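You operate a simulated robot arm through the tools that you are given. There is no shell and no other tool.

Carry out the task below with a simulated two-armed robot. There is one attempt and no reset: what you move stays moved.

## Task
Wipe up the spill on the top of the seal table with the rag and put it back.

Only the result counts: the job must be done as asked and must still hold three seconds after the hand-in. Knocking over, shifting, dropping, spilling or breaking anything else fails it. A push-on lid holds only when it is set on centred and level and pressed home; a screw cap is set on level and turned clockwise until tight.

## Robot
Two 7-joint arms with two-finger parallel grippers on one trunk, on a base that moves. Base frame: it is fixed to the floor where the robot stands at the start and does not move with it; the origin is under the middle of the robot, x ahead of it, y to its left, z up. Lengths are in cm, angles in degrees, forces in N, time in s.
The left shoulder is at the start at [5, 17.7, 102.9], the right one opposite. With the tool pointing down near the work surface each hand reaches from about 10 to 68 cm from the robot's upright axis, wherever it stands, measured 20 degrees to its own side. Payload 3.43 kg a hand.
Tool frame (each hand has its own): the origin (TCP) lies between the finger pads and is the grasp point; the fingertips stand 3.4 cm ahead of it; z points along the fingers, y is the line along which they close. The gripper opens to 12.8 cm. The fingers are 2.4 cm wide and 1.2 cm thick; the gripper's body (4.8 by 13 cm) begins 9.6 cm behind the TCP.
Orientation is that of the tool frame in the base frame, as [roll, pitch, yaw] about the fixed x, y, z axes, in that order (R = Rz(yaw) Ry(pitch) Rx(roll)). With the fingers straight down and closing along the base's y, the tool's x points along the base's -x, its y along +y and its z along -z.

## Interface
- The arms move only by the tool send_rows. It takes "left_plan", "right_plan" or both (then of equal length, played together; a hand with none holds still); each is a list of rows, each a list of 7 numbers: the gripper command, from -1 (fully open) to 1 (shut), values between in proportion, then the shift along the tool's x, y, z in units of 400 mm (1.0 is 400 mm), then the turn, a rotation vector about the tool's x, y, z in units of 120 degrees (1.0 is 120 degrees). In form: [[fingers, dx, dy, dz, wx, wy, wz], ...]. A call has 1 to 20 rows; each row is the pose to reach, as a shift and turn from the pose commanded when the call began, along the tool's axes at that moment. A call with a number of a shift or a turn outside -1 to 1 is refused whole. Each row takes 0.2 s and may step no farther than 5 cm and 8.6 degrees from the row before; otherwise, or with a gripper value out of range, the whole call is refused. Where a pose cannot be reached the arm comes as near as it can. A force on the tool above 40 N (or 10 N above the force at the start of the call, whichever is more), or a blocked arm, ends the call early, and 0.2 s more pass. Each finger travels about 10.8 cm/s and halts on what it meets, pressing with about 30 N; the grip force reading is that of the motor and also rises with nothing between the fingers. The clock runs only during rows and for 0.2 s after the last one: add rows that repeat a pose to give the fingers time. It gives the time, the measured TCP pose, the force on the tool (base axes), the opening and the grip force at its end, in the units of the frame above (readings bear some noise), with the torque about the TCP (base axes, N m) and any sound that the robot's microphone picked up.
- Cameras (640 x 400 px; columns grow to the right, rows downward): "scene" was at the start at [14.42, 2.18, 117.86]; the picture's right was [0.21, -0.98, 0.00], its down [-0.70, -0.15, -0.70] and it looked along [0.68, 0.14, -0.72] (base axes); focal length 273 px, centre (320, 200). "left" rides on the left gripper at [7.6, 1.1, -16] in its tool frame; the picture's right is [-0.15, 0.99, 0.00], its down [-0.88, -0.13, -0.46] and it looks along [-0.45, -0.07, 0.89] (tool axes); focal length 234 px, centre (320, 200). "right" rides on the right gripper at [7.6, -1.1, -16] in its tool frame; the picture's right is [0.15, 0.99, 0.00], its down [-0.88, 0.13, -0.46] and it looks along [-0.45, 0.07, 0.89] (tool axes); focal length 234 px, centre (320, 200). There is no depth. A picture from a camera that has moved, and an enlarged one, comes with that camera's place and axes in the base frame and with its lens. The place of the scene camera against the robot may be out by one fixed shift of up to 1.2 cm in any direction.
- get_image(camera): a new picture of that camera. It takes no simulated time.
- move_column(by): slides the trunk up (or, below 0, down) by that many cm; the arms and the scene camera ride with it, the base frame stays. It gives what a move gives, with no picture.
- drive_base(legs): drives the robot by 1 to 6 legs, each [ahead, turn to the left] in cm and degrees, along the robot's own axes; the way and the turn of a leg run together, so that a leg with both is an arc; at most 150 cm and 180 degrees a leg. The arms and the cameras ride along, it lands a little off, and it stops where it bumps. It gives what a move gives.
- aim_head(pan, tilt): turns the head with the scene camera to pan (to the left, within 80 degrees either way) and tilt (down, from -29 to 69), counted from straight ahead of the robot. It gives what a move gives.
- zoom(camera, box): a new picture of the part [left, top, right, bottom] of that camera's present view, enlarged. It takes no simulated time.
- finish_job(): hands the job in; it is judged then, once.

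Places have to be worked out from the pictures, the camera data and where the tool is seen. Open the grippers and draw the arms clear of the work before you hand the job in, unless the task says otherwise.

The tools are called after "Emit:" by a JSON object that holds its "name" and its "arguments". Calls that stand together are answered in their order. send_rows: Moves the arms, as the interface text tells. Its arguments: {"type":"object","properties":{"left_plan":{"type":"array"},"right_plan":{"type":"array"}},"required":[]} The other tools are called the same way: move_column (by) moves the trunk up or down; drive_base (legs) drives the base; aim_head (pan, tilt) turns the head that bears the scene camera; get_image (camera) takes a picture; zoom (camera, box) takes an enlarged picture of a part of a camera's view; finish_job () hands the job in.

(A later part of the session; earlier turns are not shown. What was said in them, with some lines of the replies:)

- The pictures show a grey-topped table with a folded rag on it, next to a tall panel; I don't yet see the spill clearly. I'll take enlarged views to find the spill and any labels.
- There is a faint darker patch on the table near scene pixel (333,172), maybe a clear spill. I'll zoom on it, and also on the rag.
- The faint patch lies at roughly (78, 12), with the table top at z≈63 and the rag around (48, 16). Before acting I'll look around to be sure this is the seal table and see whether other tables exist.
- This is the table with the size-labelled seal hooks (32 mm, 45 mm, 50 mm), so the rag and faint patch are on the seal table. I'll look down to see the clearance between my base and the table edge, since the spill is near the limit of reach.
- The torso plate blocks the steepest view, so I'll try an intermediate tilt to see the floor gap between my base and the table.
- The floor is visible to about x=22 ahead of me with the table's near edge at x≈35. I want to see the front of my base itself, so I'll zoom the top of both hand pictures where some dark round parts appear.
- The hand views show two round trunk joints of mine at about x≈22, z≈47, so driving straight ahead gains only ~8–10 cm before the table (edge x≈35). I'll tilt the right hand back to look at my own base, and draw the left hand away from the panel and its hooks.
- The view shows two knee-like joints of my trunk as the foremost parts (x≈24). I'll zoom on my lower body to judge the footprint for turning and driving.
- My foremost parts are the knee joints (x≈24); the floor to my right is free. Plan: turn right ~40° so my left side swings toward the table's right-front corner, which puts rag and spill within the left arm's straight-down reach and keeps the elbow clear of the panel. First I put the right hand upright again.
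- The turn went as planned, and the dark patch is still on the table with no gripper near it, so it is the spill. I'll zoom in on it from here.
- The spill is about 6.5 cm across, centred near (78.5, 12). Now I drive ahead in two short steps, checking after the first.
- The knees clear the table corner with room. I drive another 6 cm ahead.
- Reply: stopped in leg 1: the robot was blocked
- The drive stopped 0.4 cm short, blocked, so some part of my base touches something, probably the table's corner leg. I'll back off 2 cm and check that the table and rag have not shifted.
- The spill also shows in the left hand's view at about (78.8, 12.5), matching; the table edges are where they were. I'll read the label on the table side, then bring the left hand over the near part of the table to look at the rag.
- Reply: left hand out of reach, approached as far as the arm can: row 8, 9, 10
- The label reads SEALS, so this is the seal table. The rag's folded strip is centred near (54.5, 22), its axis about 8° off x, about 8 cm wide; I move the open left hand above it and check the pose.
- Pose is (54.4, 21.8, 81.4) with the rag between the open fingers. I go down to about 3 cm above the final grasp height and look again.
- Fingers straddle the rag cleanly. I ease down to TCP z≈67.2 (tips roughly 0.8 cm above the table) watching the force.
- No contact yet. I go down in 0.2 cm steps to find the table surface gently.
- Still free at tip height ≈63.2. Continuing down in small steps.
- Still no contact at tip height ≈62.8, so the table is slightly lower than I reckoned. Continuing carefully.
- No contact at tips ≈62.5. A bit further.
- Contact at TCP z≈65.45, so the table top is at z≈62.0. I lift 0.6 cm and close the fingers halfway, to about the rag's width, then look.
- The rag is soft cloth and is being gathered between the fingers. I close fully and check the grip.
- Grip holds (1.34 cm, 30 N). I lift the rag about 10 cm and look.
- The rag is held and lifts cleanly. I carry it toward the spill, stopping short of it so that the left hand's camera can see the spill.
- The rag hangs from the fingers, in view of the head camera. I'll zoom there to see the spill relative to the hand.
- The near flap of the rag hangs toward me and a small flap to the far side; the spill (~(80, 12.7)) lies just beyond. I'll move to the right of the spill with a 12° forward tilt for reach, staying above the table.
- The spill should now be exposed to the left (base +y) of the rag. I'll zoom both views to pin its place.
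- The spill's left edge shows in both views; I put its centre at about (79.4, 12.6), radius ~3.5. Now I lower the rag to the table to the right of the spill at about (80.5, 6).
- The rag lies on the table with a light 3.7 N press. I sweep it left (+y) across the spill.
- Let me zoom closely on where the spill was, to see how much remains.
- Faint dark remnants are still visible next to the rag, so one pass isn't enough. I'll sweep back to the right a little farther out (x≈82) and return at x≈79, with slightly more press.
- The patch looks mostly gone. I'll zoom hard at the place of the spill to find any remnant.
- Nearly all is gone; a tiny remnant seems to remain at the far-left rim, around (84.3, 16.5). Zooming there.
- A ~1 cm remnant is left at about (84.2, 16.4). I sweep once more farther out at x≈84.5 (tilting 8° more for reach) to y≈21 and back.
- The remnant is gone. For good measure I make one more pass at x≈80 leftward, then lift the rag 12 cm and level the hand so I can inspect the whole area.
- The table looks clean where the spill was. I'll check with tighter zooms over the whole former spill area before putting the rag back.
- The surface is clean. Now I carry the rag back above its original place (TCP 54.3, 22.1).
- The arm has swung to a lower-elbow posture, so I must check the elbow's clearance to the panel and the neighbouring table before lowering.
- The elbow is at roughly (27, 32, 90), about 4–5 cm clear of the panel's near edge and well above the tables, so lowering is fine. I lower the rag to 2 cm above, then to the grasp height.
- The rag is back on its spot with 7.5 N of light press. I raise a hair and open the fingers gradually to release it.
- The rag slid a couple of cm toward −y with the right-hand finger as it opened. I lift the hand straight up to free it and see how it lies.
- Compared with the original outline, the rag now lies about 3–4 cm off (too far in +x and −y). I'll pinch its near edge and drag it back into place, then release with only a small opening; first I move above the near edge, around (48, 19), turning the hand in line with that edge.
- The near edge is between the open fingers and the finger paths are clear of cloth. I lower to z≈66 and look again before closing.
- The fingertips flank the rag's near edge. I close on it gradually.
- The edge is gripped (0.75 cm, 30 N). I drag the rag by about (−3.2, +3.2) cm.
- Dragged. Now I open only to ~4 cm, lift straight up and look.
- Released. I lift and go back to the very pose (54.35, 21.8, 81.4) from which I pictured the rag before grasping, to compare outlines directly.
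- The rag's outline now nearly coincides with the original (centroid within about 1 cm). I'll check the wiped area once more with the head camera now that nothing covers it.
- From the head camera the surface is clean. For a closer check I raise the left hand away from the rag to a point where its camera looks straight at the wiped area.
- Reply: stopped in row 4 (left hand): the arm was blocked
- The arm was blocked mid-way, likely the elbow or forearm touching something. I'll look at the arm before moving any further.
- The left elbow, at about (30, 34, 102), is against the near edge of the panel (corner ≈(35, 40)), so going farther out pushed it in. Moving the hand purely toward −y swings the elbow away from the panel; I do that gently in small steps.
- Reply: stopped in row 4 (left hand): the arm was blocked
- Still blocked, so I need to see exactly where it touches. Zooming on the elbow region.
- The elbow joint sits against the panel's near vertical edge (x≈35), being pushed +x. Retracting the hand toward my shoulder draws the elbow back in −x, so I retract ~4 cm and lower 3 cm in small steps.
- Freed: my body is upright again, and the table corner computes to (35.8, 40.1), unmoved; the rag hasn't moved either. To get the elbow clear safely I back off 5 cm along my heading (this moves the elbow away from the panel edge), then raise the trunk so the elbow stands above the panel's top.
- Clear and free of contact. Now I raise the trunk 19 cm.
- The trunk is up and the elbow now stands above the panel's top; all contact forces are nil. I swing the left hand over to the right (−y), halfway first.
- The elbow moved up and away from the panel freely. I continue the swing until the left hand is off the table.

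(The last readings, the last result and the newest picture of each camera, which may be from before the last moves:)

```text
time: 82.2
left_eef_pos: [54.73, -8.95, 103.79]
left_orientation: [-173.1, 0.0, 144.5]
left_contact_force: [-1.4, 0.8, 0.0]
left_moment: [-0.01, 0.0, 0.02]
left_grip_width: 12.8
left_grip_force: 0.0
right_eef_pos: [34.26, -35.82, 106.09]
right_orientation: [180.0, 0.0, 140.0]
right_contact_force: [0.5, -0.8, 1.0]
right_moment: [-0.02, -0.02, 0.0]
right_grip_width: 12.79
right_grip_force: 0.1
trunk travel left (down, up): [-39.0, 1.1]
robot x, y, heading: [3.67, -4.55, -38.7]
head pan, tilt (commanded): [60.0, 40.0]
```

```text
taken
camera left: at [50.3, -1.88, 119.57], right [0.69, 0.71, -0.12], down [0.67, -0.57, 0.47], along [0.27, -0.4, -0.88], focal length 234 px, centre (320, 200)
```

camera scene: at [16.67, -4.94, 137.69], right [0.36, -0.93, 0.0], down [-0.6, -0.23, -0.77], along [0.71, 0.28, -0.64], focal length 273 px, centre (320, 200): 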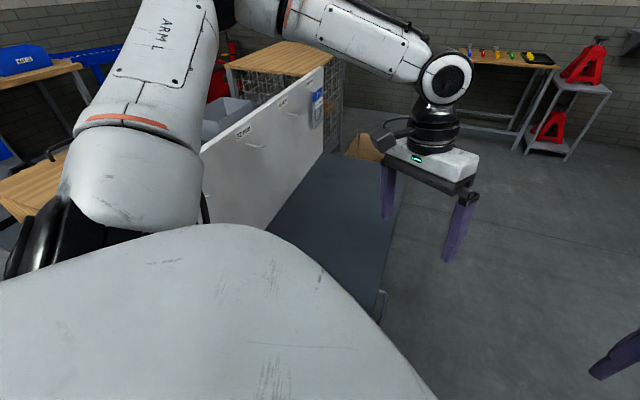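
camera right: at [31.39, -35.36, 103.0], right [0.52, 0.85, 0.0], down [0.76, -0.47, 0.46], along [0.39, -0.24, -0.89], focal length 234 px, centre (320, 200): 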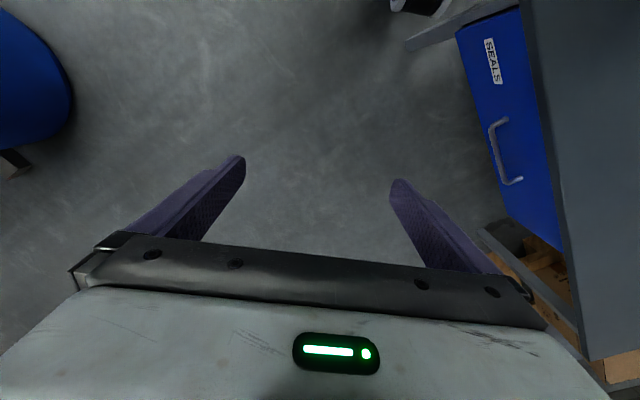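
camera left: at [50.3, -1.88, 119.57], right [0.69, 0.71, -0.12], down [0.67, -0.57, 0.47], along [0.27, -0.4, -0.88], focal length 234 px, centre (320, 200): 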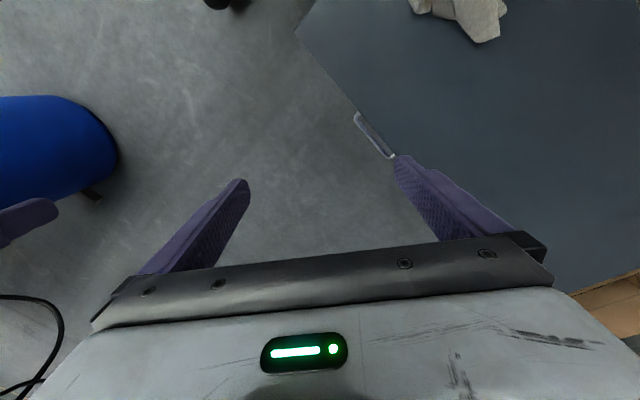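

The elbow is well clear and both hands are free. From this higher view the former spill spot should be near pixel (338, 246); I zoom there for a final inspection.

Emit:
{"name": "zoom", "arguments": {"camera": "scene", "box": [274, 205, 402, 285]}}

Emit:
{"name": "zoom", "arguments": {"camera": "left", "box": [440, 40, 640, 240]}}

Emit:
{"name": "zoom", "arguments": {"camera": "left", "box": [360, 0, 560, 120]}}

```text
5.00 times, centred on (338, 245) of scene
camera zoom: at [16.67, -4.94, 137.69], right [0.36, -0.93, 0.0], down [-0.6, -0.23, -0.77], along [0.71, 0.28, -0.64], focal length 1367 px, centre (230, -25)
```

zoom: 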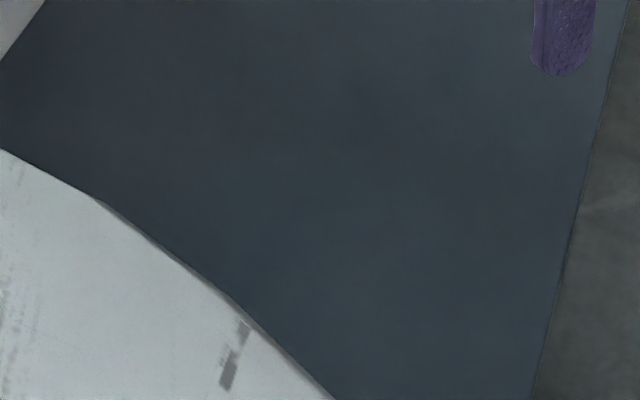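

```text
2.00 times, centred on (540, 140) of left
camera zoom: at [50.3, -1.88, 119.57], right [0.69, 0.71, -0.12], down [0.67, -0.57, 0.47], along [0.27, -0.4, -0.88], focal length 468 px, centre (-120, 320)
```

zoom: 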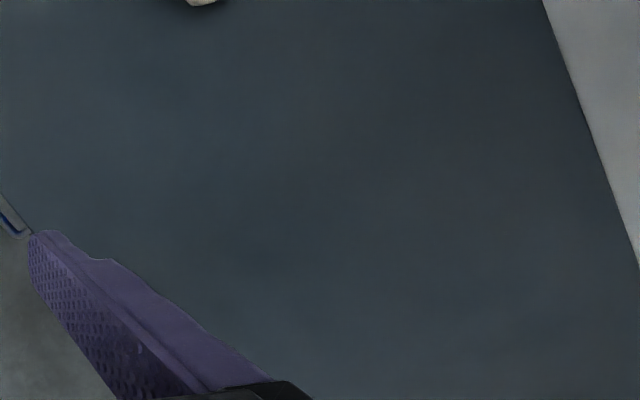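

```text
3.20 times, centred on (460, 60) of left
camera zoom: at [50.3, -1.88, 119.57], right [0.69, 0.71, -0.12], down [0.67, -0.57, 0.47], along [0.27, -0.4, -0.88], focal length 749 px, centre (-128, 648)
```

zoom: 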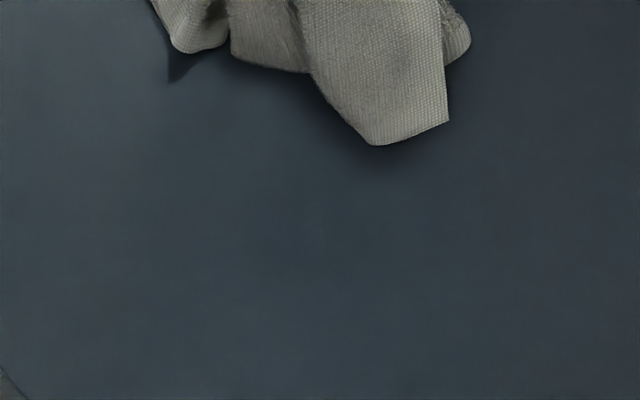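

The wiped area is clean, the table corners still compute to their original places ((36, −5) and (35.8, 40.2)), the rag lies on its original spot (x 43–64, y 13–24), and both grippers are open and well clear. I hand the job in.

Emit:
{"name": "finish_job", "arguments": {}}

```text
The job is handed in.
```

I wiped up the spill on the seal table with the rag and put the rag back, and I've handed the job in. I haven't had a verdict back.

- **Spill:** It took several passes. Close-up pictures from two cameras afterwards showed no trace of it.
- **Rag:** When I first let go, it slid about 3–4 cm off its spot, so I dragged it back by its near edge. I estimate it now sits within about 1 cm of its original place, though it is folded slightly differently.
- **Bumps:** My base was blocked once while driving up, probably by a table leg. Later the left elbow pressed against the near edge of the upright panel. I backed away both times. The table corners still measured in their original places afterwards, and the panel looked undisturbed. I didn't measure the panel itself.
- **End state:** Both grippers are open and well above the table.
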